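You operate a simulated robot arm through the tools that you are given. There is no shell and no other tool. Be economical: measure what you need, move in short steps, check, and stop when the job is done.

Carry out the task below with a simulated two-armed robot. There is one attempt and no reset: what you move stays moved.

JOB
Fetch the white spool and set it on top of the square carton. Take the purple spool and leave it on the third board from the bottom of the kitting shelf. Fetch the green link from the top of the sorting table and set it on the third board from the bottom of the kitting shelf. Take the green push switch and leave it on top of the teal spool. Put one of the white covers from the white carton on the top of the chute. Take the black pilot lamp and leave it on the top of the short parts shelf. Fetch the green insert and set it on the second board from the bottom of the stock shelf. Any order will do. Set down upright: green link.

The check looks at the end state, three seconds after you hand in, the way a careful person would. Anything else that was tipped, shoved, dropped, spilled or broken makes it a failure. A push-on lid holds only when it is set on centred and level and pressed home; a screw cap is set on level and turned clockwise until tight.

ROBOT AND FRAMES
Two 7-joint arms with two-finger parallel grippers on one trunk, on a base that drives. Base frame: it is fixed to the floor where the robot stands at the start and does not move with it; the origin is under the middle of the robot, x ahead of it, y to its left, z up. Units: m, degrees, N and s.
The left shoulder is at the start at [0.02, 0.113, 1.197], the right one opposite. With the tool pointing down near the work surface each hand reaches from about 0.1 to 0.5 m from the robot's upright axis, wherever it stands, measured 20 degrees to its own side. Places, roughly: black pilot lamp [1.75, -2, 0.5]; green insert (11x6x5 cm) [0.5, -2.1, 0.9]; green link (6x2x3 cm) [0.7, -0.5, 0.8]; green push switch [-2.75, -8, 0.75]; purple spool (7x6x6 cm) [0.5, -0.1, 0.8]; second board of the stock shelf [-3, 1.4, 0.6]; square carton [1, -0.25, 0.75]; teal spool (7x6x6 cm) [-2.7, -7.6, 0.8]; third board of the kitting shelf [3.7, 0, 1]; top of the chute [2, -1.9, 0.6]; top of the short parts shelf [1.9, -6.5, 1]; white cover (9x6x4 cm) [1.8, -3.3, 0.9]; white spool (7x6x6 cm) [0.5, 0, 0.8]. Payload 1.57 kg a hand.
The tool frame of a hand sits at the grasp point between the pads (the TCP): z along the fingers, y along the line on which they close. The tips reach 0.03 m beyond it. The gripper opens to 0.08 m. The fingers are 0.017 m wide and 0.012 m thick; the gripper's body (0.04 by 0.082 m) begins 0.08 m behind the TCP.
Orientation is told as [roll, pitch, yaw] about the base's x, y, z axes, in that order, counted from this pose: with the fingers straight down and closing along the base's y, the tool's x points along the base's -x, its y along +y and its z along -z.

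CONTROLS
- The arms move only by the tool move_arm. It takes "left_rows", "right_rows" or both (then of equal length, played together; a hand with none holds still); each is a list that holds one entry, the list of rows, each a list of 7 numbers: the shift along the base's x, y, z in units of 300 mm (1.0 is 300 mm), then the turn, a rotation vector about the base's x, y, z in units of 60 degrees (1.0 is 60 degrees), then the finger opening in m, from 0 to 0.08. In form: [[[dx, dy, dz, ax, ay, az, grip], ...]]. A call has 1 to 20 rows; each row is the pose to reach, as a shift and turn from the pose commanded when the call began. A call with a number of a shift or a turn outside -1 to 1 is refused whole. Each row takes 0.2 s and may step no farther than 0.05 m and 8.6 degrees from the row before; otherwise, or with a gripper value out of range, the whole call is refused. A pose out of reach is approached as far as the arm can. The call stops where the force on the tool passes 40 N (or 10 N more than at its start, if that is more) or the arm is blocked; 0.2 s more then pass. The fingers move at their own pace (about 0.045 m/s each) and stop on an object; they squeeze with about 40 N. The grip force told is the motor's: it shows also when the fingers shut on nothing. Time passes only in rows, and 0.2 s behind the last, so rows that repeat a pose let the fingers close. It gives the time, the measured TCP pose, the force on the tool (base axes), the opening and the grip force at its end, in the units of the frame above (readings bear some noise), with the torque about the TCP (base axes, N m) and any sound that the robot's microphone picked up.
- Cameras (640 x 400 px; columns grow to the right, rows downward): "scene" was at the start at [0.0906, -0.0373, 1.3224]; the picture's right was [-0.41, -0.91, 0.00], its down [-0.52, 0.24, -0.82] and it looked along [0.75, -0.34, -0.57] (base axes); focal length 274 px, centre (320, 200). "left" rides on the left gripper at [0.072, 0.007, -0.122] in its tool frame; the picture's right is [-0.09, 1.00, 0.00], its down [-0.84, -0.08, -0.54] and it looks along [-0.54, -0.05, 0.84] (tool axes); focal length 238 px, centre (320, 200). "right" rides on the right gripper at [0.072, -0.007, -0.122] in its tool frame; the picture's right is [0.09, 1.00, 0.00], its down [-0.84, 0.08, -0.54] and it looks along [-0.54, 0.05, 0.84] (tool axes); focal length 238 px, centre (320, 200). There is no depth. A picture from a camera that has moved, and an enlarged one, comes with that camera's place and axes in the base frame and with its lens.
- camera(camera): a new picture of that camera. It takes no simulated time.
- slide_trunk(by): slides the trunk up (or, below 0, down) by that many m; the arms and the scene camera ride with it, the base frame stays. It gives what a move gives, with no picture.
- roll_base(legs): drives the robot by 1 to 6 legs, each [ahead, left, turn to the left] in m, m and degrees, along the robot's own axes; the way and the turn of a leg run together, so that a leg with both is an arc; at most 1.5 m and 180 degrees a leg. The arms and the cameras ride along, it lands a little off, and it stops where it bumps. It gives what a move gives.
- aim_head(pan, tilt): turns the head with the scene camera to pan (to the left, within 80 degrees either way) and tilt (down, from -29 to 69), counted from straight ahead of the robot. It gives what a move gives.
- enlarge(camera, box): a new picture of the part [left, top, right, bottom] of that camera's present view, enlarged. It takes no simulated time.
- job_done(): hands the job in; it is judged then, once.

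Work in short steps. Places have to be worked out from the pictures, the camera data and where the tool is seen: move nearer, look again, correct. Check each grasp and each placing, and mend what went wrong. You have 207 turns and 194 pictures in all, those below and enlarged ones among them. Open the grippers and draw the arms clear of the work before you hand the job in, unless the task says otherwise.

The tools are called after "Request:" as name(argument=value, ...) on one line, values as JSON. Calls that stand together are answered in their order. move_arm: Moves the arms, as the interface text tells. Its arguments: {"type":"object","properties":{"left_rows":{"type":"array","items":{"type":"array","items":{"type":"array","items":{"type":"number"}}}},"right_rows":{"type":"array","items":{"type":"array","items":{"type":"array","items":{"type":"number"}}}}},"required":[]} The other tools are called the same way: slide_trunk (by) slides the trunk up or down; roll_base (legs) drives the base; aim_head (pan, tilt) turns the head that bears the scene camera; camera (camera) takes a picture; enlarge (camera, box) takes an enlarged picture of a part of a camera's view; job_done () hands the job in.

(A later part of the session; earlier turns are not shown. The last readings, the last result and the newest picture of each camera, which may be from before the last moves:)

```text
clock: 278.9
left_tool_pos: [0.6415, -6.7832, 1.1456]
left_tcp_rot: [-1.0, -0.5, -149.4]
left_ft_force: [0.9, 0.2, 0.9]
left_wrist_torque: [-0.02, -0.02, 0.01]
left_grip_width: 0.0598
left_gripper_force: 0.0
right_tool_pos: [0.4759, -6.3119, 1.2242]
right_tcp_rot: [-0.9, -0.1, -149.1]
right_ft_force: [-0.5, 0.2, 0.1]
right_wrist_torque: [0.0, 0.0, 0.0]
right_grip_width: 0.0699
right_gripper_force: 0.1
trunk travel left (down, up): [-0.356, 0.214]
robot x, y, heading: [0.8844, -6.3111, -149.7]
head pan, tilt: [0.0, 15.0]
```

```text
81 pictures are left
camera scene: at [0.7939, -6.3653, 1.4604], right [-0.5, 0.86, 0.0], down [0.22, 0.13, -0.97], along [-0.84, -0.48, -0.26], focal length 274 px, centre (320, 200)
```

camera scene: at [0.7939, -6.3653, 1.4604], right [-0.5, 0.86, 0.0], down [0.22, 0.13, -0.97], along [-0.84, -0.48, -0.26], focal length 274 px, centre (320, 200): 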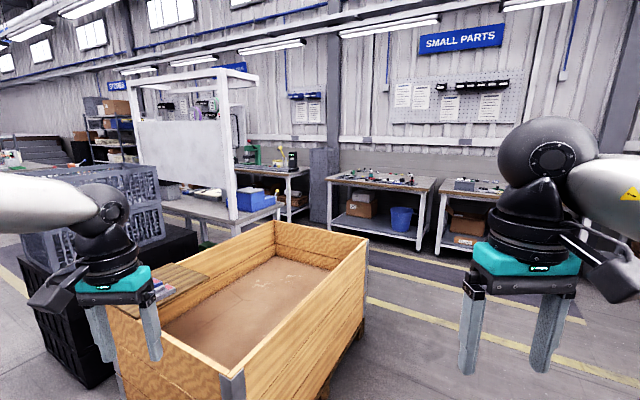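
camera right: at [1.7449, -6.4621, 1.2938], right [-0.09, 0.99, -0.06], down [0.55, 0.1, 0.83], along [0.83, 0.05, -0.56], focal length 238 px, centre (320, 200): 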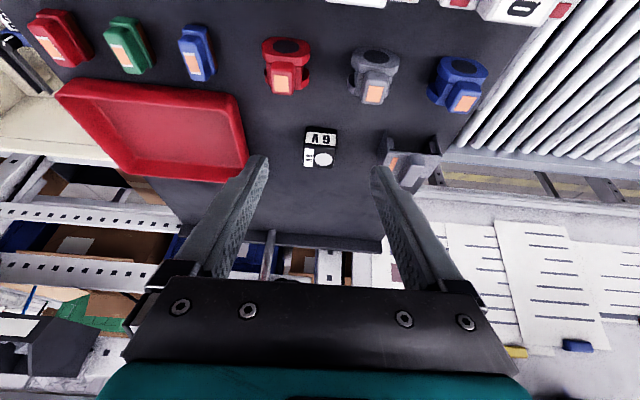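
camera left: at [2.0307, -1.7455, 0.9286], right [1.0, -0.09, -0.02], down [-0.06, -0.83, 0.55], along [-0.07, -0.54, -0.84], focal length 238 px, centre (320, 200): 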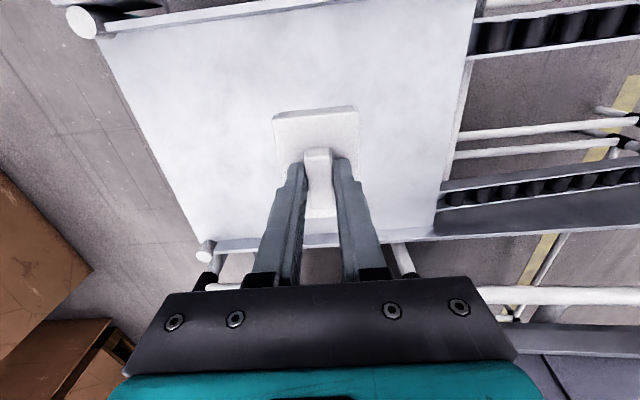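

The bench under "SMALL PARTS" (x≈-2.55 front, y −6.9…−8.2) holds the items. Route: past the wooden crate, then left.

Request:
roll_base(legs=[[0, 0, -30], [1.3, 0, 0], [1.15, 0, 0], [0, 1.4, 0]])

Request:
aim_head(pan=0, tilt=25)

Request:
camera(camera="scene")

```text
clock: 298.6
left_tool_pos: [-1.991, -7.9423, 1.1448]
left_tcp_rot: [-1.1, -0.4, 179.1]
left_ft_force: [-0.2, -0.1, 0.2]
left_wrist_torque: [0.01, 0.03, -0.05]
left_grip_width: 0.0603
left_gripper_force: 0.0
right_tool_pos: [-1.8865, -7.4568, 1.2241]
right_tcp_rot: [-0.9, -0.1, 179.5]
right_ft_force: [-1.5, -0.1, -0.2]
right_wrist_torque: [0.04, -0.02, -0.01]
right_grip_width: 0.07
right_gripper_force: 0.1
trunk travel left (down, up): [-0.356, 0.214]
robot x, y, heading: [-1.5394, -7.6688, 178.7]
head pan, tilt: [0.0, 15.0]
```

```text
clock: 299.3
left_tool_pos: [-1.9904, -7.9435, 1.1454]
left_tcp_rot: [-1.1, -0.4, 179.3]
left_ft_force: [0.0, 0.2, -1.0]
left_wrist_torque: [0.01, -0.02, -0.02]
left_grip_width: 0.0599
left_gripper_force: 0.1
right_tool_pos: [-1.8873, -7.4556, 1.2255]
right_tcp_rot: [-0.9, 0.0, 179.5]
right_ft_force: [0.0, 0.5, -0.6]
right_wrist_torque: [-0.02, -0.01, -0.05]
right_grip_width: 0.0701
right_gripper_force: 0.1
trunk travel left (down, up): [-0.356, 0.214]
robot x, y, heading: [-1.5377, -7.6684, 178.5]
head pan, tilt: [0.0, 25.0]
```

```text
80 pictures are left
camera scene: at [-1.6413, -7.6666, 1.4442], right [0.02, 1.0, 0.0], down [0.42, -0.01, -0.91], along [-0.91, 0.02, -0.42], focal length 274 px, centre (320, 200)
```

scene: 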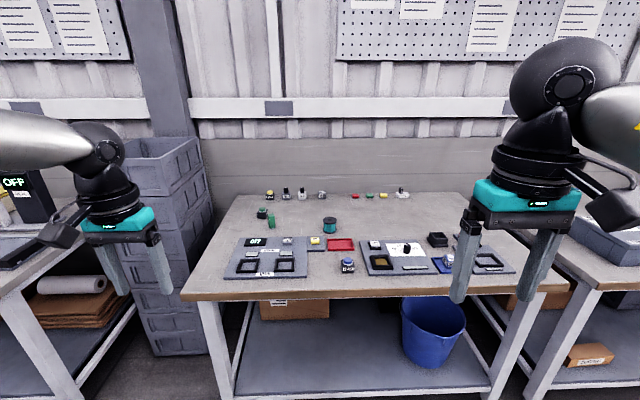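

Request:
enlarge(camera="scene", box=[200, 170, 400, 300])

Request:
enlarge(camera="scene", box=[320, 170, 540, 300])

```text
3.08 times, centred on (300, 235) of scene
camera zoom: at [-1.6413, -7.6666, 1.4442], right [0.02, 1.0, 0.0], down [0.42, -0.01, -0.91], along [-0.91, 0.02, -0.42], focal length 843 px, centre (382, 92)
```

zoom: 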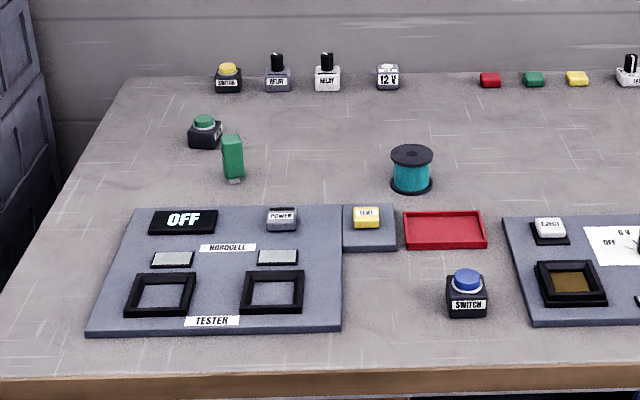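

```text
2.91 times, centred on (430, 235) of scene
camera zoom: at [-1.6413, -7.6666, 1.4442], right [0.02, 1.0, 0.0], down [0.42, -0.01, -0.91], along [-0.91, 0.02, -0.42], focal length 797 px, centre (0, 98)
```

zoom: 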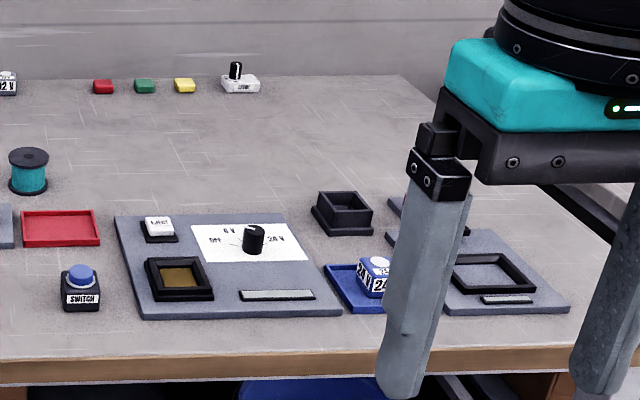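

The green push switch is at ≈[-2.88,-7.93], the teal spool at ≈[-2.75,-7.60]; both are deep on the bench, so I need a tilted far reach with the right hand. I raise/pull in the left hand out of the way of the grey stack and pre-tilt the right hand 40°.

Request:
move_arm(left_rows=[[[0, 0, 0.14, 0, 0, 0, 0.06], [0.05, 0, 0.28, 0, 0, 0, 0.06], [0.1, 0, 0.42, 0, 0, 0, 0.06], [0.15, 0, 0.56, 0, 0, 0, 0.06], [0.2, 0, 0.7, 0, 0, 0, 0.06], [0.25, 0, 0.8, 0, 0, 0, 0.06]]], right_rows=[[[0, 0, 0, 0, 0.12, 0, 0.08], [0, 0, 0, 0, 0.24, 0, 0.08], [0, 0, 0, 0, 0.36, 0, 0.08], [0, 0, 0, 0, 0.48, 0, 0.08], [0, 0, 0, 0, 0.6, 0, 0.08], [0, 0, 0, 0, 0.667, 0, 0.08]]])

Request:
slide_trunk(by=-0.2)

```text
clock: 300.7
left_tool_pos: [-1.9154, -7.9417, 1.3844]
left_tcp_rot: [-1.1, -0.4, 179.2]
left_ft_force: [0.1, -0.6, 0.6]
left_wrist_torque: [-0.01, 0.03, 0.0]
left_grip_width: 0.0602
left_gripper_force: 0.1
right_tool_pos: [-1.8993, -7.4547, 1.2309]
right_tcp_rot: [-0.5, -40.2, 179.3]
right_ft_force: [-0.7, 0.0, -0.2]
right_wrist_torque: [-0.03, 0.01, -0.02]
right_grip_width: 0.0799
right_gripper_force: 0.0
right hand out of reach, approached as far as the arm can: row 6
trunk travel left (down, up): [-0.356, 0.214]
robot x, y, heading: [-1.5384, -7.6702, 178.7]
head pan, tilt: [0.0, 25.0]
```

```text
clock: 302.9
left_tool_pos: [-1.9158, -7.9417, 1.1859]
left_tcp_rot: [-1.0, -0.4, 179.3]
left_ft_force: [0.1, -0.7, -1.0]
left_wrist_torque: [0.01, 0.0, -0.02]
left_grip_width: 0.0598
left_gripper_force: 0.1
right_tool_pos: [-1.9002, -7.4547, 1.0295]
right_tcp_rot: [-0.3, -40.0, 179.3]
right_ft_force: [-1.2, 0.7, -0.1]
right_wrist_torque: [0.02, 0.03, 0.0]
right_grip_width: 0.0797
right_gripper_force: 0.0
trunk travel left (down, up): [-0.156, 0.414]
robot x, y, heading: [-1.5424, -7.6667, 178.9]
head pan, tilt: [0.0, 25.0]
```

Request:
roll_base(legs=[[0, 0.31, 1.1], [0.55, 0, 0]])

Request:
aim_head(pan=0, tilt=30)

Request:
camera(camera="scene")

Request:
camera(camera="right")

```text
clock: 307.8
left_tool_pos: [-2.4693, -8.2562, 1.1854]
left_tcp_rot: [-1.1, -0.4, -179.8]
left_ft_force: [-0.7, 0.5, 0.4]
left_wrist_torque: [0.0, -0.01, -0.03]
left_grip_width: 0.0598
left_gripper_force: 0.1
right_tool_pos: [-2.4616, -7.7679, 1.0307]
right_tcp_rot: [-0.4, -40.0, -179.7]
right_ft_force: [-1.1, 0.3, 0.0]
right_wrist_torque: [0.01, -0.03, 0.03]
right_grip_width: 0.0799
right_gripper_force: 0.1
trunk travel left (down, up): [-0.156, 0.414]
robot x, y, heading: [-2.0987, -7.9764, 179.7]
head pan, tilt: [0.0, 25.0]
```

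```text
clock: 308.4
left_tool_pos: [-2.4692, -8.2555, 1.1848]
left_tcp_rot: [-1.1, -0.4, -179.8]
left_ft_force: [-0.3, -0.8, -0.2]
left_wrist_torque: [-0.01, -0.01, 0.02]
left_grip_width: 0.0598
left_gripper_force: 0.0
right_tool_pos: [-2.4619, -7.7693, 1.0312]
right_tcp_rot: [-0.4, -40.0, -179.6]
right_ft_force: [0.1, -0.4, 0.9]
right_wrist_torque: [0.01, 0.02, -0.03]
right_grip_width: 0.0803
right_gripper_force: 0.0
trunk travel left (down, up): [-0.156, 0.414]
robot x, y, heading: [-2.0961, -7.9754, 179.6]
head pan, tilt: [0.0, 30.0]
```

```text
77 pictures are left
camera scene: at [-2.1981, -7.976, 1.2363], right [0.0, 1.0, 0.0], down [0.5, 0.0, -0.87], along [-0.87, 0.0, -0.5], focal length 274 px, centre (320, 200)
```

scene: 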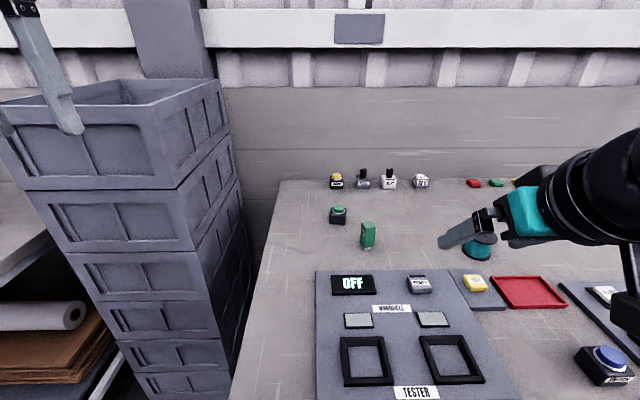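

```text
76 pictures are left
camera right: at [-2.3291, -7.7628, 1.0773], right [0.07, -1.0, -0.07], down [-0.29, -0.08, 0.95], along [-0.95, -0.05, -0.3], focal length 238 px, centre (320, 200)
```

right: 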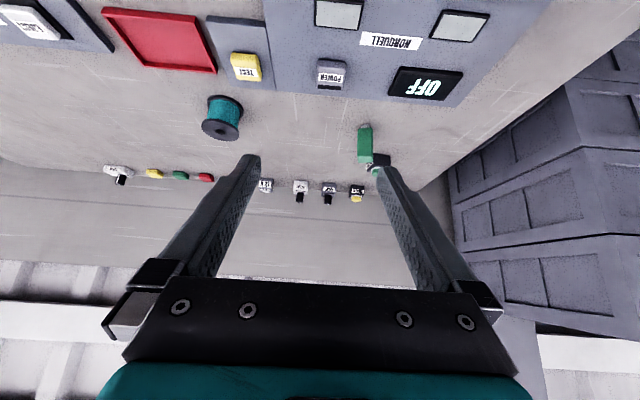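

Request:
enlarge(camera="scene", box=[290, 180, 420, 270])

Request:
enlarge(camera="right", box=[180, 70, 420, 220])

```text
4.44 times, centred on (355, 225) of scene
camera zoom: at [-2.1981, -7.976, 1.2363], right [0.0, 1.0, 0.0], down [0.5, 0.0, -0.87], along [-0.87, 0.0, -0.5], focal length 1218 px, centre (164, 89)
```

zoom: 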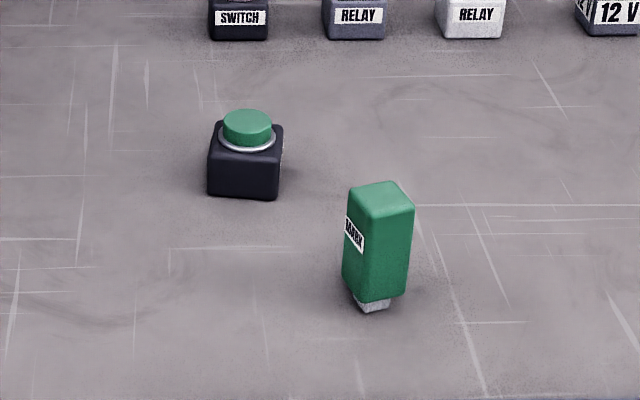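

```text
2.67 times, centred on (300, 145) of right
camera zoom: at [-2.3291, -7.7628, 1.0773], right [0.07, -1.0, -0.07], down [-0.29, -0.08, 0.95], along [-0.95, -0.05, -0.3], focal length 636 px, centre (373, 347)
```

zoom: 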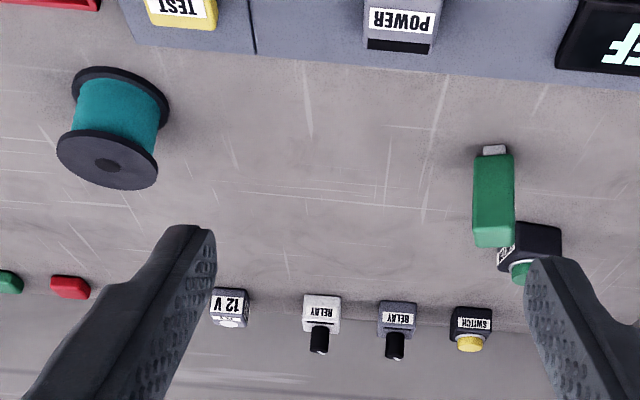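

Table z≈0.80; switch base centre ≈[-2.844,-7.925], rotated ~10°. I add tilt (48°) and 11° yaw so the hand approaches clear of the tall green part, moving to a hover point.

Request:
move_arm(right_rows=[[[-0.1, -0.077, 0, 0.002, 0.02, -0.03, 0.07], [-0.2, -0.154, 0, 0.004, 0.04, -0.06, 0.07], [-0.3, -0.23, -0.02, 0.006, 0.06, -0.09, 0.07], [-0.4, -0.31, -0.06, 0.008, 0.08, -0.12, 0.07], [-0.5, -0.385, -0.1, 0.01, 0.1, -0.15, 0.07], [-0.6, -0.46, -0.15, 0.012, 0.12, -0.17, 0.07], [-0.7, -0.52, -0.2, 0.0134, 0.133, -0.192, 0.07], [-0.793, -0.537, -0.27, 0.0134, 0.133, -0.192, 0.07]]])

Request:
camera(camera="right")

Request:
camera(camera="scene")

```text
clock: 310.2
left_tool_pos: [-2.4688, -8.2556, 1.1839]
left_tcp_rot: [-1.1, -0.5, -179.8]
left_ft_force: [0.5, 0.1, 0.4]
left_wrist_torque: [-0.02, 0.01, -0.02]
left_grip_width: 0.0601
left_gripper_force: 0.1
right_tool_pos: [-2.6998, -7.9289, 0.9489]
right_tcp_rot: [-0.5, -48.2, 168.7]
right_ft_force: [-0.2, 0.2, -0.2]
right_wrist_torque: [0.02, -0.01, 0.02]
right_grip_width: 0.0702
right_gripper_force: 0.2
trunk travel left (down, up): [-0.156, 0.414]
robot x, y, heading: [-2.0979, -7.9772, 179.4]
head pan, tilt: [0.0, 30.0]
```

```text
73 pictures are left
camera right: at [-2.5638, -7.9516, 0.9769], right [-0.14, -0.99, -0.07], down [-0.17, -0.05, 0.98], along [-0.98, 0.15, -0.16], focal length 238 px, centre (320, 200)
```

right: 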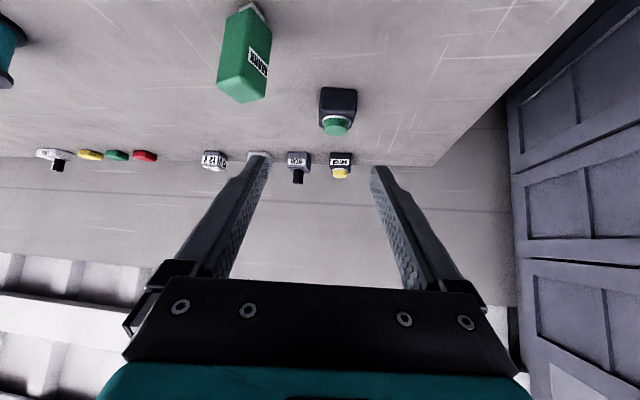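

```text
72 pictures are left
camera scene: at [-2.1983, -7.9761, 1.2362], right [0.0, 1.0, 0.0], down [0.5, 0.0, -0.87], along [-0.87, 0.0, -0.5], focal length 274 px, centre (320, 200)
```

scene: 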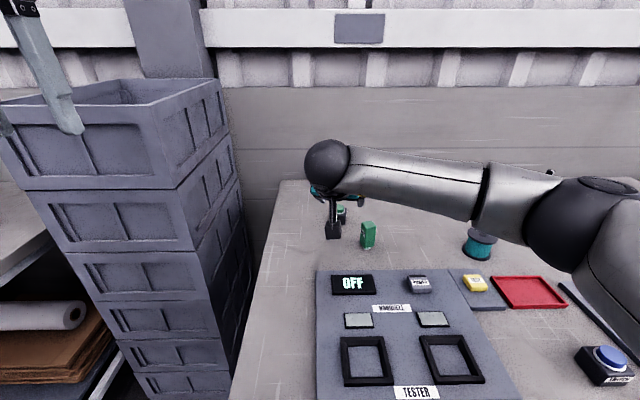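

Switch is at ≈[-2.835,-7.924]. Advance along the tool axis to it.

Request:
move_arm(right_rows=[[[-0.1, 0.002, -0.09, 0, 0, 0, 0.07], [-0.2, 0.004, -0.18, 0, 0, 0, 0.07], [-0.29, 0.006, -0.27, 0, 0, 0, 0.07], [-0.35, 0.006, -0.34, 0, 0, 0, 0.07], [-0.39, 0.006, -0.385, 0, 0, 0, 0.07]]])

Request:
camera(camera="right")

Request:
enlarge(camera="scene", box=[280, 150, 440, 270])

```text
clock: 311.4
left_tool_pos: [-2.469, -8.2558, 1.1844]
left_tcp_rot: [-1.1, -0.4, -179.9]
left_ft_force: [0.1, -0.1, 0.4]
left_wrist_torque: [0.01, 0.0, -0.02]
left_grip_width: 0.0601
left_gripper_force: 0.0
right_tool_pos: [-2.7958, -7.9251, 0.8446]
right_tcp_rot: [-0.5, -48.0, 169.0]
right_ft_force: [0.0, 0.0, 0.3]
right_wrist_torque: [0.01, 0.02, -0.02]
right_grip_width: 0.0701
right_gripper_force: 0.0
right hand out of reach, approached as far as the arm can: row 4, 5
trunk travel left (down, up): [-0.156, 0.414]
robot x, y, heading: [-2.0974, -7.9765, 179.8]
head pan, tilt: [0.0, 30.0]
```

```text
71 pictures are left
camera right: at [-2.6593, -7.9464, 0.8731], right [-0.14, -0.99, -0.07], down [-0.17, -0.05, 0.98], along [-0.98, 0.15, -0.16], focal length 238 px, centre (320, 200)
```

right: 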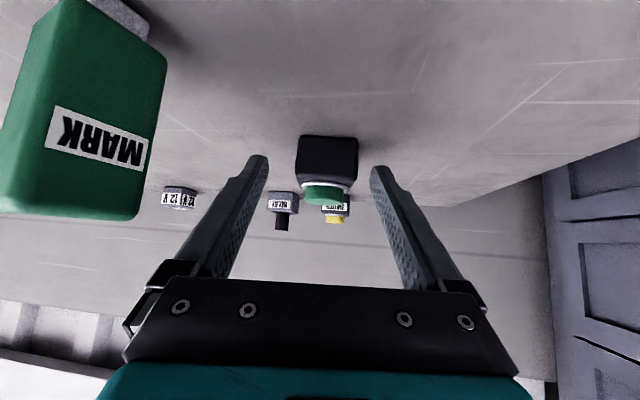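

```text
3.33 times, centred on (360, 210) of scene
camera zoom: at [-2.198, -7.9764, 1.2362], right [0.0, 1.0, 0.0], down [0.5, 0.0, -0.87], along [-0.87, 0.0, -0.5], focal length 913 px, centre (187, 167)
```

zoom: 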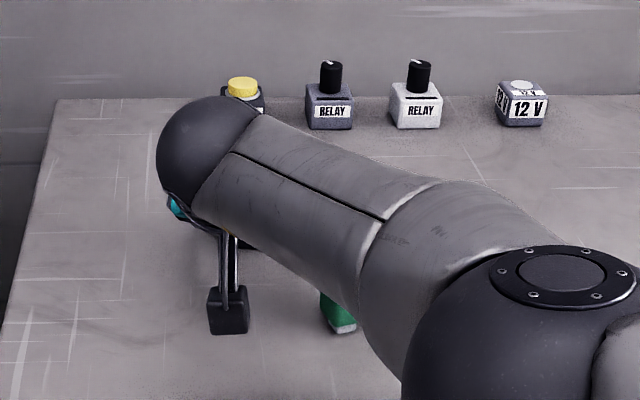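

Needs ~2.5 cm more reach. Check the clearance between base and bench before rolling closer.

Request:
aim_head(pan=0, tilt=69)

Request:
camera(camera="scene")

```text
clock: 312.5
left_tool_pos: [-2.4692, -8.2556, 1.1843]
left_tcp_rot: [-1.0, -0.3, -179.8]
left_ft_force: [-0.1, -1.3, -1.2]
left_wrist_torque: [-0.01, 0.03, -0.01]
left_grip_width: 0.06
left_gripper_force: 0.0
right_tool_pos: [-2.7963, -7.9218, 0.8454]
right_tcp_rot: [-0.5, -47.9, 168.9]
right_ft_force: [0.0, -0.7, 0.5]
right_wrist_torque: [-0.02, 0.0, -0.01]
right_grip_width: 0.07
right_gripper_force: 0.0
trunk travel left (down, up): [-0.156, 0.414]
robot x, y, heading: [-2.0977, -7.976, 179.8]
head pan, tilt: [0.0, 68.8]
```

```text
69 pictures are left
camera scene: at [-2.1636, -7.9762, 1.1848], right [0.0, 1.0, 0.0], down [0.93, 0.0, -0.36], along [-0.36, 0.0, -0.93], focal length 274 px, centre (320, 200)
```

scene: 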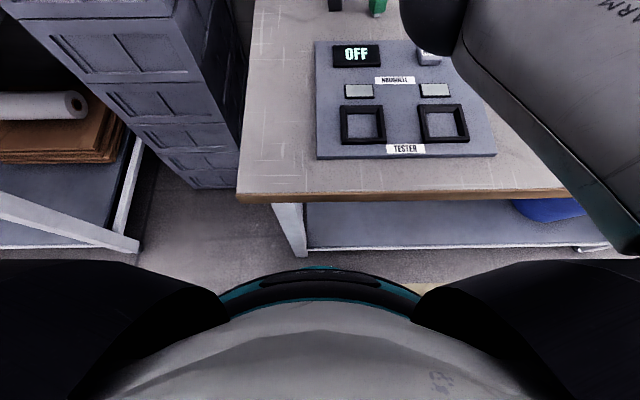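

There is ~8 cm of clearance. First lift the hand slightly, then roll 4 cm closer.

Request:
move_arm(right_rows=[[[0.05, 0, 0.06, 0, 0, 0, 0.07], [0.1, 0, 0.1, 0, 0, 0, 0.07]]])

Request:
roll_base(legs=[[0.04, 0, 0]])

Request:
camera(camera="right")

```text
clock: 313.1
left_tool_pos: [-2.4691, -8.2548, 1.1845]
left_tcp_rot: [-1.1, -0.3, -179.8]
left_ft_force: [-0.6, 0.0, 0.2]
left_wrist_torque: [-0.01, -0.02, 0.0]
left_grip_width: 0.0599
left_gripper_force: 0.0
right_tool_pos: [-2.767, -7.9234, 0.8767]
right_tcp_rot: [-0.6, -48.0, 168.8]
right_ft_force: [0.5, -0.4, -0.3]
right_wrist_torque: [-0.03, -0.02, 0.04]
right_grip_width: 0.0699
right_gripper_force: 0.0
trunk travel left (down, up): [-0.156, 0.414]
robot x, y, heading: [-2.0959, -7.9752, 179.8]
head pan, tilt: [0.0, 68.8]
```

```text
clock: 314.0
left_tool_pos: [-2.5098, -8.2552, 1.1846]
left_tcp_rot: [-1.1, -0.4, -179.9]
left_ft_force: [0.1, -0.3, -0.3]
left_wrist_torque: [0.04, -0.01, -0.01]
left_grip_width: 0.06
left_gripper_force: 0.1
right_tool_pos: [-2.8083, -7.9237, 0.8758]
right_tcp_rot: [-0.5, -48.1, 168.7]
right_ft_force: [-0.2, 0.1, -0.6]
right_wrist_torque: [0.0, 0.01, 0.0]
right_grip_width: 0.0698
right_gripper_force: 0.0
trunk travel left (down, up): [-0.156, 0.414]
robot x, y, heading: [-2.1383, -7.9751, 179.9]
head pan, tilt: [0.0, 68.8]
```

```text
68 pictures are left
camera right: at [-2.6711, -7.9457, 0.9049], right [-0.14, -0.99, -0.07], down [-0.17, -0.05, 0.98], along [-0.98, 0.15, -0.16], focal length 238 px, centre (320, 200)
```

right: 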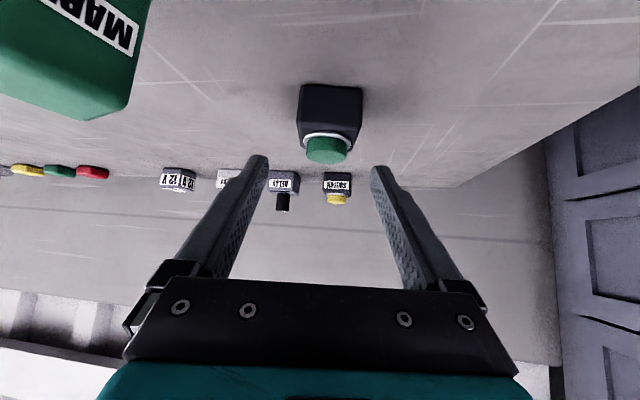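

Descend to the switch, [-2.8255,-7.9275,0.83], and close.

Request:
move_arm(right_rows=[[[-0.03, -0.006, -0.06, 0, 0, 0, 0.07], [-0.057, -0.013, -0.12, 0, 0, 0, 0.07], [-0.057, -0.013, -0.15, 0, 0, 0, 0.07]]])

Request:
camera(camera="right")

```text
clock: 314.8
left_tool_pos: [-2.5092, -8.2549, 1.1846]
left_tcp_rot: [-1.1, -0.4, -179.8]
left_ft_force: [-0.1, -0.9, 0.6]
left_wrist_torque: [-0.03, -0.01, 0.02]
left_grip_width: 0.0602
left_gripper_force: 0.1
right_tool_pos: [-2.8247, -7.9277, 0.8313]
right_tcp_rot: [-0.6, -47.9, 168.8]
right_ft_force: [-0.2, 0.4, -0.6]
right_wrist_torque: [-0.06, 0.0, -0.01]
right_grip_width: 0.0702
right_gripper_force: 0.0
trunk travel left (down, up): [-0.156, 0.414]
robot x, y, heading: [-2.1393, -7.9784, 179.5]
head pan, tilt: [0.0, 68.8]
```

```text
67 pictures are left
camera right: at [-2.6879, -7.9498, 0.86], right [-0.14, -0.99, -0.07], down [-0.17, -0.05, 0.98], along [-0.98, 0.15, -0.16], focal length 238 px, centre (320, 200)
```

right: 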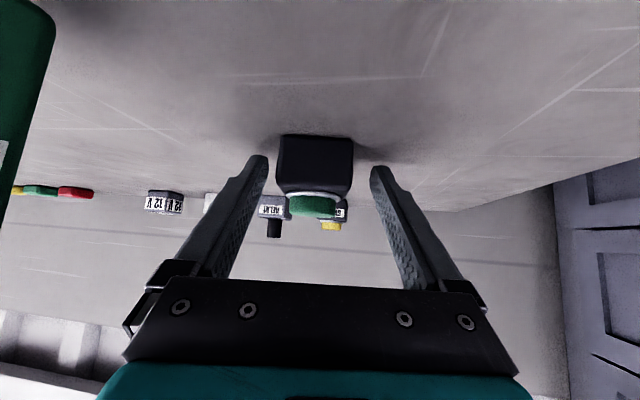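

Good straddle. Close the fingers.

Request:
move_arm(right_rows=[[[0, 0, 0, 0, 0, 0, 0.03], [0, 0, 0, 0, 0, 0, 0.02], [0, 0, 0, 0, 0, 0, 0.02], [0, 0, 0, 0, 0, 0, 0.02]]])

Request:
move_arm(right_rows=[[[0, 0, 0.05, 0, 0, 0, 0.02], [0, 0, 0.15, 0, 0, 0, 0.02], [0.05, 0, 0.28, 0, 0, 0, 0.02], [0.1, 0, 0.42, 0, 0, 0, 0.02], [0.2, 0, 0.52, 0, 0, 0, 0.02], [0.35, 0, 0.55, 0, 0, 0, 0.02]]])

Request:
camera(camera="right")

Request:
aim_head(pan=-20, tilt=30)

Request:
camera(camera="scene")

```text
clock: 315.8
left_tool_pos: [-2.5083, -8.2554, 1.1846]
left_tcp_rot: [-1.1, -0.5, -179.8]
left_ft_force: [-0.1, -0.6, 0.4]
left_wrist_torque: [-0.01, 0.0, -0.04]
left_grip_width: 0.06
left_gripper_force: 0.0
right_tool_pos: [-2.8251, -7.9283, 0.8308]
right_tcp_rot: [-0.5, -47.9, 168.8]
right_ft_force: [1.0, 0.4, -0.3]
right_wrist_torque: [0.02, 0.01, -0.03]
right_grip_width: 0.0434
right_gripper_force: 35.0
trunk travel left (down, up): [-0.156, 0.414]
robot x, y, heading: [-2.1388, -7.9784, 179.9]
head pan, tilt: [0.0, 68.8]
```

```text
clock: 317.2
left_tool_pos: [-2.5091, -8.2549, 1.1854]
left_tcp_rot: [-1.1, -0.5, -179.8]
left_ft_force: [0.0, 0.9, -0.2]
left_wrist_torque: [0.02, 0.01, -0.02]
left_grip_width: 0.0601
left_gripper_force: 0.1
right_tool_pos: [-2.7197, -7.928, 0.999]
right_tcp_rot: [-0.6, -48.0, 168.8]
right_ft_force: [0.5, 1.1, -1.8]
right_wrist_torque: [0.0, 0.03, 0.0]
right_grip_width: 0.0432
right_gripper_force: 40.0
trunk travel left (down, up): [-0.156, 0.414]
robot x, y, heading: [-2.1387, -7.9743, 179.6]
head pan, tilt: [0.0, 68.8]
```

```text
66 pictures are left
camera right: at [-2.5834, -7.9497, 1.0271], right [-0.14, -0.99, -0.07], down [-0.17, -0.05, 0.98], along [-0.98, 0.15, -0.16], focal length 238 px, centre (320, 200)
```

right: 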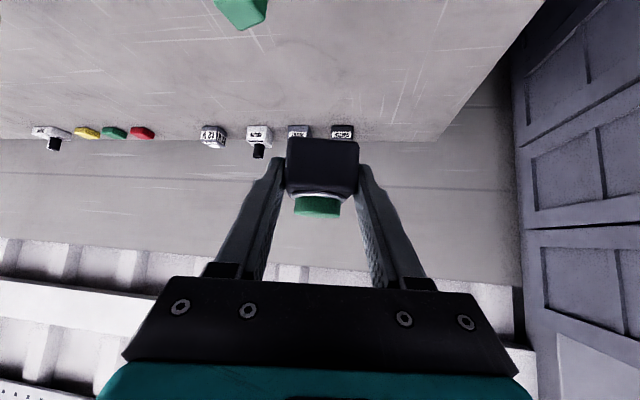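

```text
clock: 318.2
left_tool_pos: [-2.5104, -8.2552, 1.1858]
left_tcp_rot: [-1.1, -0.4, -179.8]
left_ft_force: [-0.5, -0.6, -0.3]
left_wrist_torque: [0.01, -0.02, 0.0]
left_grip_width: 0.0598
left_gripper_force: 0.2
right_tool_pos: [-2.7208, -7.9279, 0.9973]
right_tcp_rot: [-0.5, -48.0, 168.8]
right_ft_force: [0.4, -0.2, -1.1]
right_wrist_torque: [0.0, -0.01, 0.03]
right_grip_width: 0.0431
right_gripper_force: 40.3
trunk travel left (down, up): [-0.156, 0.414]
robot x, y, heading: [-2.1395, -7.9739, 179.8]
head pan, tilt: [-20.0, 30.0]
```

```text
65 pictures are left
camera scene: at [-2.2327, -7.945, 1.2361], right [0.35, 0.94, 0.0], down [0.47, -0.17, -0.87], along [-0.81, 0.3, -0.5], focal length 274 px, centre (320, 200)
```

scene: 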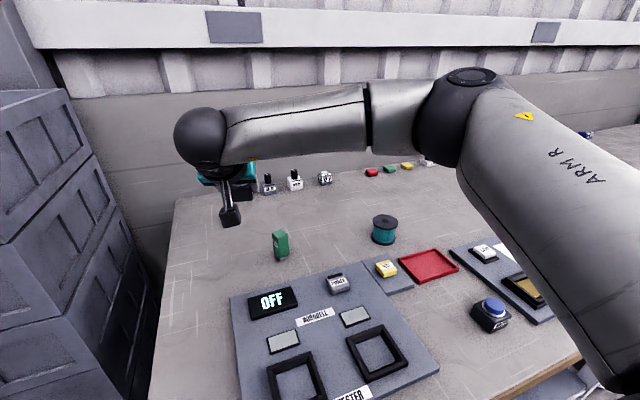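

Switch held level. Teal spool top centre ≈[-2.70,-7.604]. Strafe right 0.3 m with the switch high, then look.

Request:
roll_base(legs=[[0, -0.31, 0]])

Request:
camera(camera="right")

Request:
aim_head(pan=0, tilt=35)

Request:
camera(camera="scene")

```text
clock: 320.3
left_tool_pos: [-2.5078, -7.9469, 1.1846]
left_tcp_rot: [-1.0, -0.5, -179.9]
left_ft_force: [-0.3, 0.1, 1.0]
left_wrist_torque: [0.0, -0.02, 0.0]
left_grip_width: 0.0602
left_gripper_force: 0.1
right_tool_pos: [-2.7188, -7.6202, 0.9971]
right_tcp_rot: [-0.5, -47.9, 168.8]
right_ft_force: [-0.3, -0.2, -0.8]
right_wrist_torque: [-0.04, -0.01, 0.03]
right_grip_width: 0.043
right_gripper_force: 39.9
trunk travel left (down, up): [-0.156, 0.414]
robot x, y, heading: [-2.1378, -7.6699, 179.7]
head pan, tilt: [-20.0, 30.0]
```

```text
64 pictures are left
camera right: at [-2.5825, -7.6421, 1.0266], right [-0.14, -0.99, -0.07], down [-0.17, -0.05, 0.98], along [-0.98, 0.15, -0.16], focal length 238 px, centre (320, 200)
```

right: 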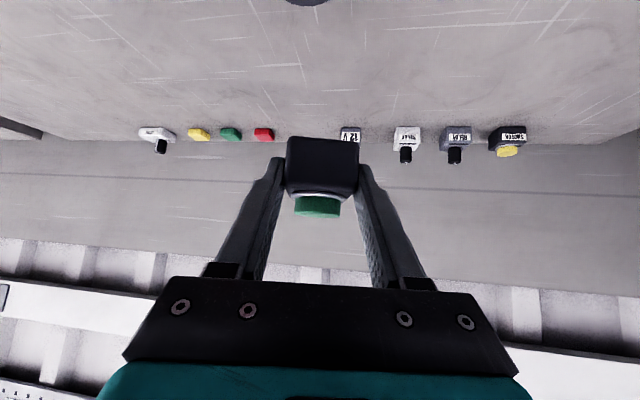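

```text
clock: 321.1
left_tool_pos: [-2.5079, -7.948, 1.1837]
left_tcp_rot: [-1.1, -0.4, -179.7]
left_ft_force: [0.0, -0.2, 0.0]
left_wrist_torque: [-0.04, 0.02, 0.04]
left_grip_width: 0.06
left_gripper_force: 0.2
right_tool_pos: [-2.7196, -7.6208, 0.998]
right_tcp_rot: [-0.5, -48.0, 168.8]
right_ft_force: [-0.6, -0.7, -0.7]
right_wrist_torque: [0.0, 0.01, -0.01]
right_grip_width: 0.0434
right_gripper_force: 39.9
trunk travel left (down, up): [-0.156, 0.414]
robot x, y, heading: [-2.1383, -7.6674, 179.8]
head pan, tilt: [0.0, 35.0]
```

```text
63 pictures are left
camera scene: at [-2.2345, -7.6686, 1.2284], right [0.01, 1.0, 0.0], down [0.57, 0.0, -0.82], along [-0.82, 0.0, -0.57], focal length 274 px, centre (320, 200)
```

scene: 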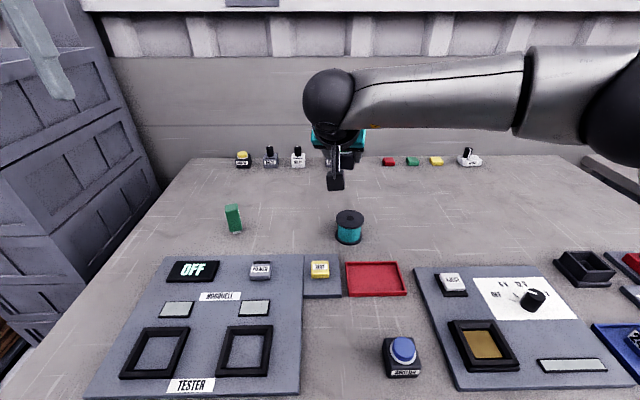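

Move over the spool (TCP ≈[-2.685,-7.609]) and hover ~4 cm above.

Request:
move_arm(right_rows=[[[0.06, 0.02, -0.05, 0, 0, 0, 0.02], [0.117, 0.04, -0.12, 0, 0, 0, 0.02], [0.117, 0.04, -0.22, 0, 0, 0, 0.02]]])

Request:
enlarge(camera="right", box=[220, 0, 420, 240])

Request:
enlarge(camera="scene", box=[290, 150, 420, 260])

```text
clock: 321.9
left_tool_pos: [-2.508, -7.9467, 1.1842]
left_tcp_rot: [-1.0, -0.5, -179.8]
left_ft_force: [-0.2, -0.7, 0.4]
left_wrist_torque: [-0.04, -0.03, 0.0]
left_grip_width: 0.06
left_gripper_force: 0.0
right_tool_pos: [-2.6829, -7.6084, 0.9336]
right_tcp_rot: [-0.5, -48.0, 168.8]
right_ft_force: [-0.2, 0.0, -1.1]
right_wrist_torque: [0.0, 0.0, -0.01]
right_grip_width: 0.0431
right_gripper_force: 40.1
trunk travel left (down, up): [-0.156, 0.414]
robot x, y, heading: [-2.1362, -7.667, 179.8]
head pan, tilt: [0.0, 35.0]
```

```text
1.67 times, centred on (320, 120) of right
camera zoom: at [-2.5468, -7.6312, 0.9618], right [-0.14, -0.99, -0.07], down [-0.17, -0.05, 0.98], along [-0.98, 0.15, -0.16], focal length 397 px, centre (320, 333)
```

zoom: 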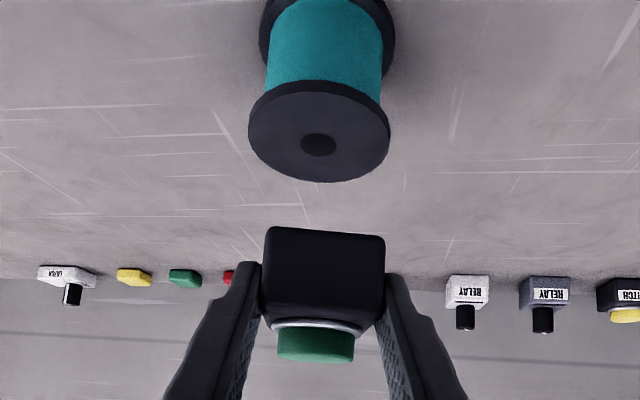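

```text
3.64 times, centred on (355, 205) of scene
camera zoom: at [-2.2347, -7.6687, 1.2284], right [0.01, 1.0, 0.0], down [0.57, 0.0, -0.82], along [-0.82, 0.0, -0.57], focal length 996 px, centre (193, 182)
```

zoom: 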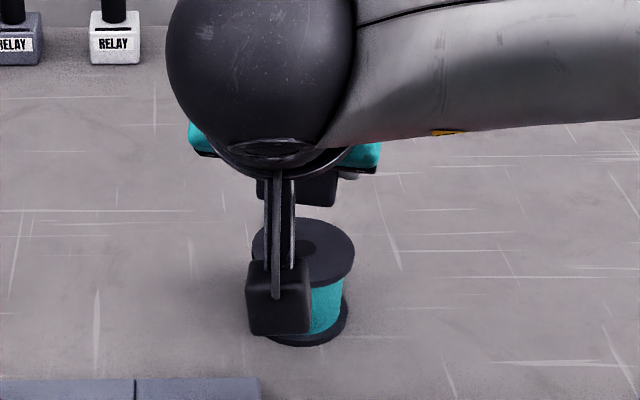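

Spool centre ≈[-2.699,-7.6015], switch offset is ~4 mm; correct and lower gently until contact.

Request:
move_arm(right_rows=[[[0.01, 0.012, -0.05, 0, 0, 0, 0.02], [0.01, 0.012, -0.1, 0, 0, 0, 0.02], [0.01, 0.012, -0.13, 0, 0, 0, 0.02], [0.01, 0.012, -0.14, 0, 0, 0, 0.02], [0.01, 0.012, -0.148, 0, 0, 0, 0.02], [0.01, 0.012, -0.156, 0, 0, 0, 0.02], [0.01, 0.012, -0.163, 0, 0, 0, 0.02]]])

Request:
enlarge(camera="right", box=[220, 0, 420, 240])

```text
clock: 323.5
left_tool_pos: [-2.5083, -7.9485, 1.184]
left_tcp_rot: [-1.0, -0.3, -179.9]
left_ft_force: [0.8, 0.1, -0.1]
left_wrist_torque: [0.01, -0.03, 0.02]
left_grip_width: 0.0603
left_gripper_force: 0.2
right_tool_pos: [-2.6803, -7.6044, 0.8834]
right_tcp_rot: [-0.5, -48.2, 168.7]
right_ft_force: [-0.4, 0.0, 0.3]
right_wrist_torque: [0.02, 0.02, -0.01]
right_grip_width: 0.0431
right_gripper_force: 40.1
trunk travel left (down, up): [-0.156, 0.414]
robot x, y, heading: [-2.1367, -7.6677, 179.8]
head pan, tilt: [0.0, 35.0]
```

```text
1.67 times, centred on (320, 120) of right
camera zoom: at [-2.5448, -7.6273, 0.9121], right [-0.14, -0.99, -0.07], down [-0.17, -0.05, 0.98], along [-0.98, 0.15, -0.16], focal length 397 px, centre (320, 333)
```

zoom: 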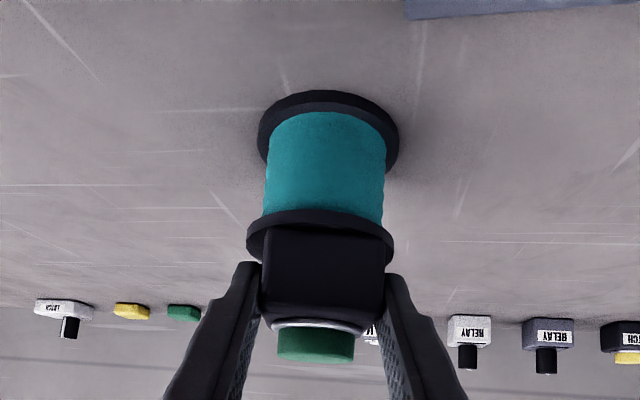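

Aligned, nearly touching. Lower in 2 mm steps.

Request:
move_arm(right_rows=[[[0, 0, -0.007, 0, 0, 0, 0.02], [0, 0, -0.014, 0, 0, 0, 0.02], [0, 0, -0.021, 0, 0, 0, 0.02], [0, 0, -0.028, 0, 0, 0, 0.02]]])

Request:
enlarge(camera="right", box=[260, 80, 380, 220])

```text
clock: 324.5
left_tool_pos: [-2.5038, -7.9471, 1.1848]
left_tcp_rot: [-1.0, -0.6, -179.9]
left_ft_force: [0.7, 0.4, -0.6]
left_wrist_torque: [0.04, -0.01, 0.01]
left_grip_width: 0.06
left_gripper_force: 0.0
right_tool_pos: [-2.6829, -7.6056, 0.8826]
right_tcp_rot: [0.0, -48.9, 168.4]
right_ft_force: [7.6, 4.4, 34.9]
right_wrist_torque: [0.11, -0.3, -0.09]
right_grip_width: 0.0434
right_gripper_force: 40.1
trunk travel left (down, up): [-0.156, 0.414]
robot x, y, heading: [-2.1345, -7.6689, 179.8]
head pan, tilt: [0.0, 35.0]
```

```text
2.86 times, centred on (320, 150) of right
camera zoom: at [-2.5445, -7.6276, 0.9091], right [-0.14, -0.99, -0.07], down [-0.15, -0.05, 0.99], along [-0.98, 0.15, -0.15], focal length 681 px, centre (320, 343)
```

zoom: 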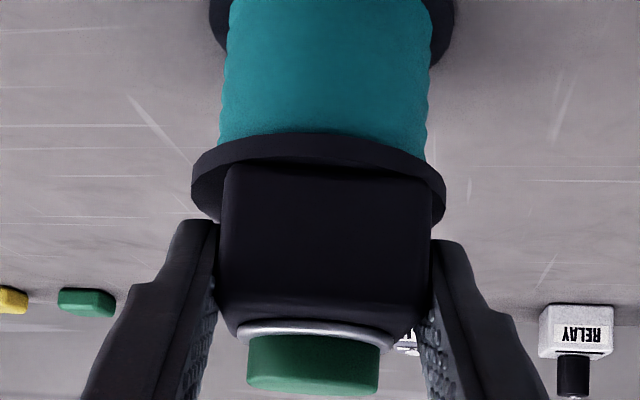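

Firm contact and well seated. Ease off, open, and back out along the tool axis.

Request:
move_arm(right_rows=[[[0, 0, 0.008, 0, 0, 0, 0.043], [0, 0, 0.008, 0, 0, 0, 0.055], [0, 0, 0.008, 0, 0, 0, 0.07], [0, 0, 0.008, 0, 0, 0, 0.075], [0.07, -0.014, 0.07, 0, 0, 0, 0.075], [0.15, -0.03, 0.15, 0, 0, 0, 0.075], [0.25, -0.05, 0.25, 0, 0, 0, 0.075], [0.35, -0.07, 0.35, 0, 0, 0, 0.075]]])

Request:
enlarge(camera="scene", box=[250, 140, 450, 270])

Request:
camera(camera="right")

```text
clock: 326.3
left_tool_pos: [-2.5086, -7.9476, 1.184]
left_tcp_rot: [-1.1, -0.5, -179.8]
left_ft_force: [0.7, 0.0, -0.5]
left_wrist_torque: [-0.01, -0.05, 0.01]
left_grip_width: 0.0598
left_gripper_force: 0.0
right_tool_pos: [-2.575, -7.6263, 0.9795]
right_tcp_rot: [-0.6, -48.0, 168.9]
right_ft_force: [-0.9, 0.3, -0.1]
right_wrist_torque: [0.02, 0.01, 0.0]
right_grip_width: 0.0749
right_gripper_force: 0.1
trunk travel left (down, up): [-0.156, 0.414]
robot x, y, heading: [-2.1379, -7.6711, 179.8]
head pan, tilt: [0.0, 35.0]
```

```text
3.08 times, centred on (350, 205) of scene
camera zoom: at [-2.2342, -7.6688, 1.2285], right [0.01, 1.0, 0.0], down [0.57, 0.0, -0.82], along [-0.82, 0.0, -0.57], focal length 843 px, centre (228, 185)
```

zoom: 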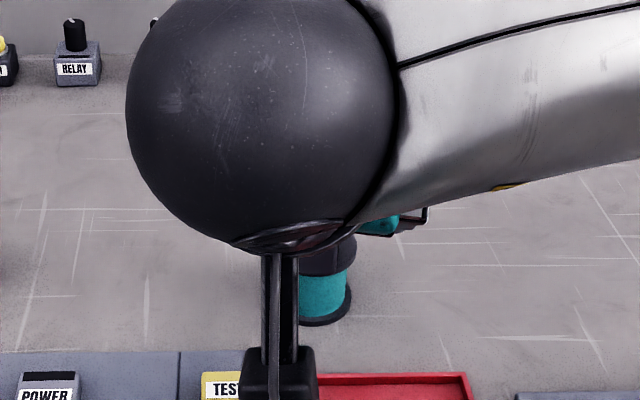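

```text
57 pictures are left
camera right: at [-2.4389, -7.6487, 1.0077], right [-0.14, -0.99, -0.08], down [-0.17, -0.05, 0.98], along [-0.98, 0.15, -0.16], focal length 238 px, centre (320, 200)
```

right: 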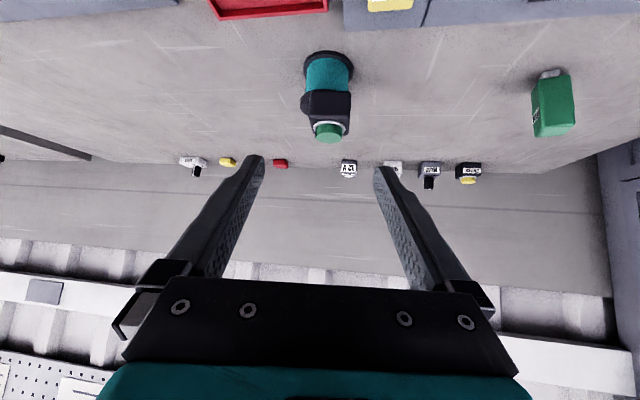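

Switch sits on the teal spool. Now for the green insert: retract, and drive back to the corridor toward the black crate at ~[0.5,-2.1].

Request:
roll_base(legs=[[-0.6, 0, 0], [0, -1.37, 0], [-1.25, 0, 0], [-1.25, 0, 0], [0, 0, -90], [1.4, 0, 0]])

Request:
move_arm(right_rows=[[[0, 0, 0.03, 0, 0.0, 0, 0.075]]])

```text
clock: 358.5
left_tool_pos: [0.7081, -4.562, 1.1848]
left_tcp_rot: [-1.1, -0.4, 90.3]
left_ft_force: [-0.3, 0.0, -0.2]
left_wrist_torque: [0.03, -0.01, 0.02]
left_grip_width: 0.06
left_gripper_force: 0.1
right_tool_pos: [1.0289, -4.4919, 0.9805]
right_tcp_rot: [-0.6, -48.0, 79.1]
right_ft_force: [0.8, 0.9, 0.5]
right_wrist_torque: [0.01, 0.0, 0.01]
right_grip_width: 0.0748
right_gripper_force: 0.0
trunk travel left (down, up): [-0.156, 0.414]
robot x, y, heading: [0.9876, -4.9309, 89.9]
head pan, tilt: [0.0, 35.0]
```

```text
clock: 358.9
left_tool_pos: [0.7082, -4.5607, 1.1855]
left_tcp_rot: [-1.1, -0.5, 90.4]
left_ft_force: [0.0, 0.0, -0.3]
left_wrist_torque: [-0.01, -0.02, -0.02]
left_grip_width: 0.0601
left_gripper_force: 0.1
right_tool_pos: [1.0307, -4.4918, 0.9883]
right_tcp_rot: [-0.4, -48.0, 79.2]
right_ft_force: [0.2, 0.2, -0.3]
right_wrist_torque: [-0.02, 0.03, -0.06]
right_grip_width: 0.0753
right_gripper_force: 0.1
trunk travel left (down, up): [-0.156, 0.414]
robot x, y, heading: [0.9858, -4.9341, 89.9]
head pan, tilt: [0.0, 35.0]
```

Request:
slide_trunk(by=0.25)

Request:
move_arm(right_rows=[[[0.02, 0, 0.05, -0.1, 0.0095, 0.0225, 0.075], [0.04, 0, 0.1, -0.2, 0.019, 0.045, 0.075], [0.06, 0, 0.15, -0.3, 0.0285, 0.0675, 0.075], [0.08, 0, 0.2, -0.4, 0.038, 0.09, 0.075], [0.1, 0, 0.2, -0.5, 0.0475, 0.1125, 0.075], [0.15, 0, 0.2, -0.6, 0.057, 0.135, 0.075], [0.2, 0, 0.2, -0.7, 0.0665, 0.1575, 0.075], [0.25, 0, 0.2, -0.8, 0.076, 0.18, 0.075]]])

Request:
roll_base(legs=[[1.4, 0, 0], [1.15, 0, 0]])

Request:
aim_head(pan=65, tilt=30)

Request:
camera(camera="scene")

```text
clock: 361.4
left_tool_pos: [0.7077, -4.5612, 1.4339]
left_tcp_rot: [-1.2, -0.3, 90.4]
left_ft_force: [-0.1, 0.2, 0.3]
left_wrist_torque: [0.01, 0.02, 0.0]
left_grip_width: 0.0601
left_gripper_force: 0.0
right_tool_pos: [1.0305, -4.4913, 1.2391]
right_tcp_rot: [-0.5, -48.0, 79.2]
right_ft_force: [0.1, 0.4, 0.5]
right_wrist_torque: [-0.01, -0.03, -0.01]
right_grip_width: 0.0752
right_gripper_force: 0.1
trunk travel left (down, up): [-0.406, 0.164]
robot x, y, heading: [0.9914, -4.9276, 90.1]
head pan, tilt: [0.0, 35.0]
```

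```text
clock: 363.2
left_tool_pos: [0.7082, -4.561, 1.4347]
left_tcp_rot: [-1.1, -0.4, 90.4]
left_ft_force: [-0.1, -0.1, 0.0]
left_wrist_torque: [0.03, -0.01, 0.01]
left_grip_width: 0.06
left_gripper_force: 0.1
right_tool_pos: [1.1048, -4.49, 1.2994]
right_tcp_rot: [-0.3, 0.1, 90.6]
right_ft_force: [-0.2, -0.1, -0.2]
right_wrist_torque: [-0.02, 0.0, -0.04]
right_grip_width: 0.0748
right_gripper_force: 0.2
trunk travel left (down, up): [-0.406, 0.164]
robot x, y, heading: [0.9911, -4.9321, 89.8]
head pan, tilt: [0.0, 35.0]
```

```text
clock: 375.6
left_tool_pos: [0.6926, -2.0285, 1.4352]
left_tcp_rot: [-1.0, -0.5, 90.6]
left_ft_force: [-0.3, 0.7, 0.0]
left_wrist_torque: [0.02, 0.02, -0.02]
left_grip_width: 0.06
left_gripper_force: 0.1
right_tool_pos: [1.0894, -1.9569, 1.2982]
right_tcp_rot: [-0.3, 0.1, 90.6]
right_ft_force: [-0.2, 0.5, 0.2]
right_wrist_torque: [-0.02, 0.01, 0.01]
right_grip_width: 0.075
right_gripper_force: 0.0
trunk travel left (down, up): [-0.406, 0.164]
robot x, y, heading: [0.9785, -2.3976, 90.1]
head pan, tilt: [0.0, 35.0]
```

```text
clock: 377.0
left_tool_pos: [0.6944, -2.028, 1.4347]
left_tcp_rot: [-1.1, -0.4, 90.7]
left_ft_force: [-0.1, -0.9, -0.5]
left_wrist_torque: [0.0, 0.01, 0.01]
left_grip_width: 0.06
left_gripper_force: 0.1
right_tool_pos: [1.0901, -1.9576, 1.2982]
right_tcp_rot: [-0.4, 0.2, 90.7]
right_ft_force: [-0.1, -0.2, -0.6]
right_wrist_torque: [0.0, -0.02, 0.0]
right_grip_width: 0.0752
right_gripper_force: 0.1
trunk travel left (down, up): [-0.406, 0.164]
robot x, y, heading: [0.9752, -2.3968, 90.2]
head pan, tilt: [65.0, 30.0]
```

```text
56 pictures are left
camera scene: at [0.8946, -2.351, 1.4862], right [0.42, 0.91, 0.0], down [0.45, -0.21, -0.87], along [-0.79, 0.36, -0.5], focal length 274 px, centre (320, 200)
```

scene: 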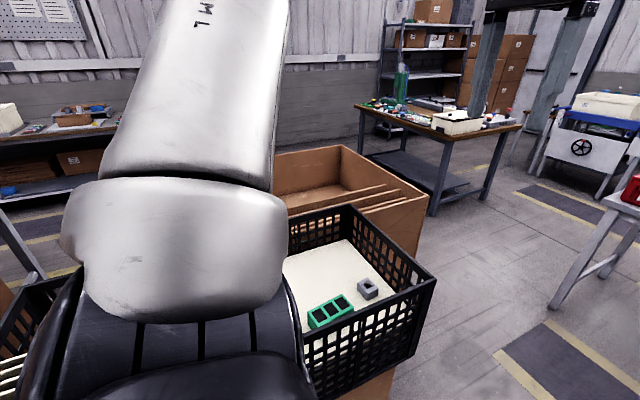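

The green insert lies in the black crate at ≈[0.455,-2.12], long axis along y. I go to the crate's +y side and face −y so the gripper closes along x.

Request:
roll_base(legs=[[0.87, 0, 0], [0, 0.43, 0], [0, 0, 180]])

Request:
aim_head(pan=0, tilt=45)

Request:
camera(camera="scene")

```text
clock: 391.0
left_tool_pos: [0.8239, -1.9185, 1.4348]
left_tcp_rot: [-1.1, -0.3, -91.5]
left_ft_force: [-0.2, 0.2, 0.0]
left_wrist_torque: [0.01, 0.03, 0.0]
left_grip_width: 0.06
left_gripper_force: 0.0
right_tool_pos: [0.426, -1.9741, 1.2981]
right_tcp_rot: [-0.3, 0.1, -91.5]
right_ft_force: [0.2, 0.4, -0.9]
right_wrist_torque: [0.0, 0.01, -0.01]
right_grip_width: 0.075
right_gripper_force: 0.0
trunk travel left (down, up): [-0.406, 0.164]
robot x, y, heading: [0.5582, -1.5339, -92.1]
head pan, tilt: [65.0, 30.0]
```

```text
clock: 392.3
left_tool_pos: [0.8234, -1.9172, 1.4336]
left_tcp_rot: [-1.1, -0.4, -91.5]
left_ft_force: [-0.8, 0.1, 1.2]
left_wrist_torque: [0.0, 0.04, 0.0]
left_grip_width: 0.0598
left_gripper_force: 0.1
right_tool_pos: [0.4263, -1.9732, 1.2989]
right_tcp_rot: [-0.3, 0.0, -91.5]
right_ft_force: [0.5, -0.6, 1.1]
right_wrist_torque: [0.01, -0.03, 0.02]
right_grip_width: 0.075
right_gripper_force: 0.0
trunk travel left (down, up): [-0.406, 0.164]
robot x, y, heading: [0.5559, -1.5359, -92.1]
head pan, tilt: [0.0, 45.0]
```

```text
55 pictures are left
camera scene: at [0.5523, -1.6294, 1.4636], right [-1.0, 0.03, 0.0], down [0.02, 0.71, -0.71], along [-0.02, -0.71, -0.71], focal length 274 px, centre (320, 200)
```

scene: 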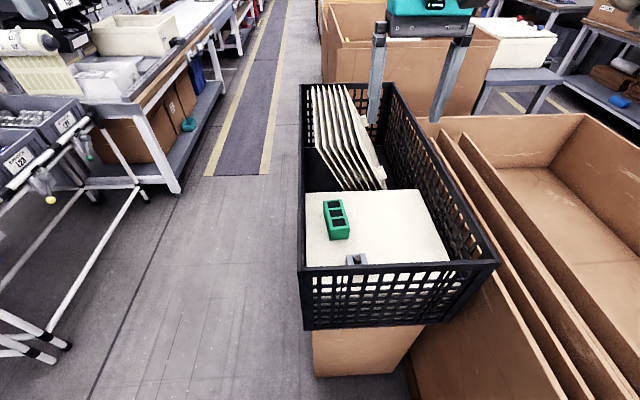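

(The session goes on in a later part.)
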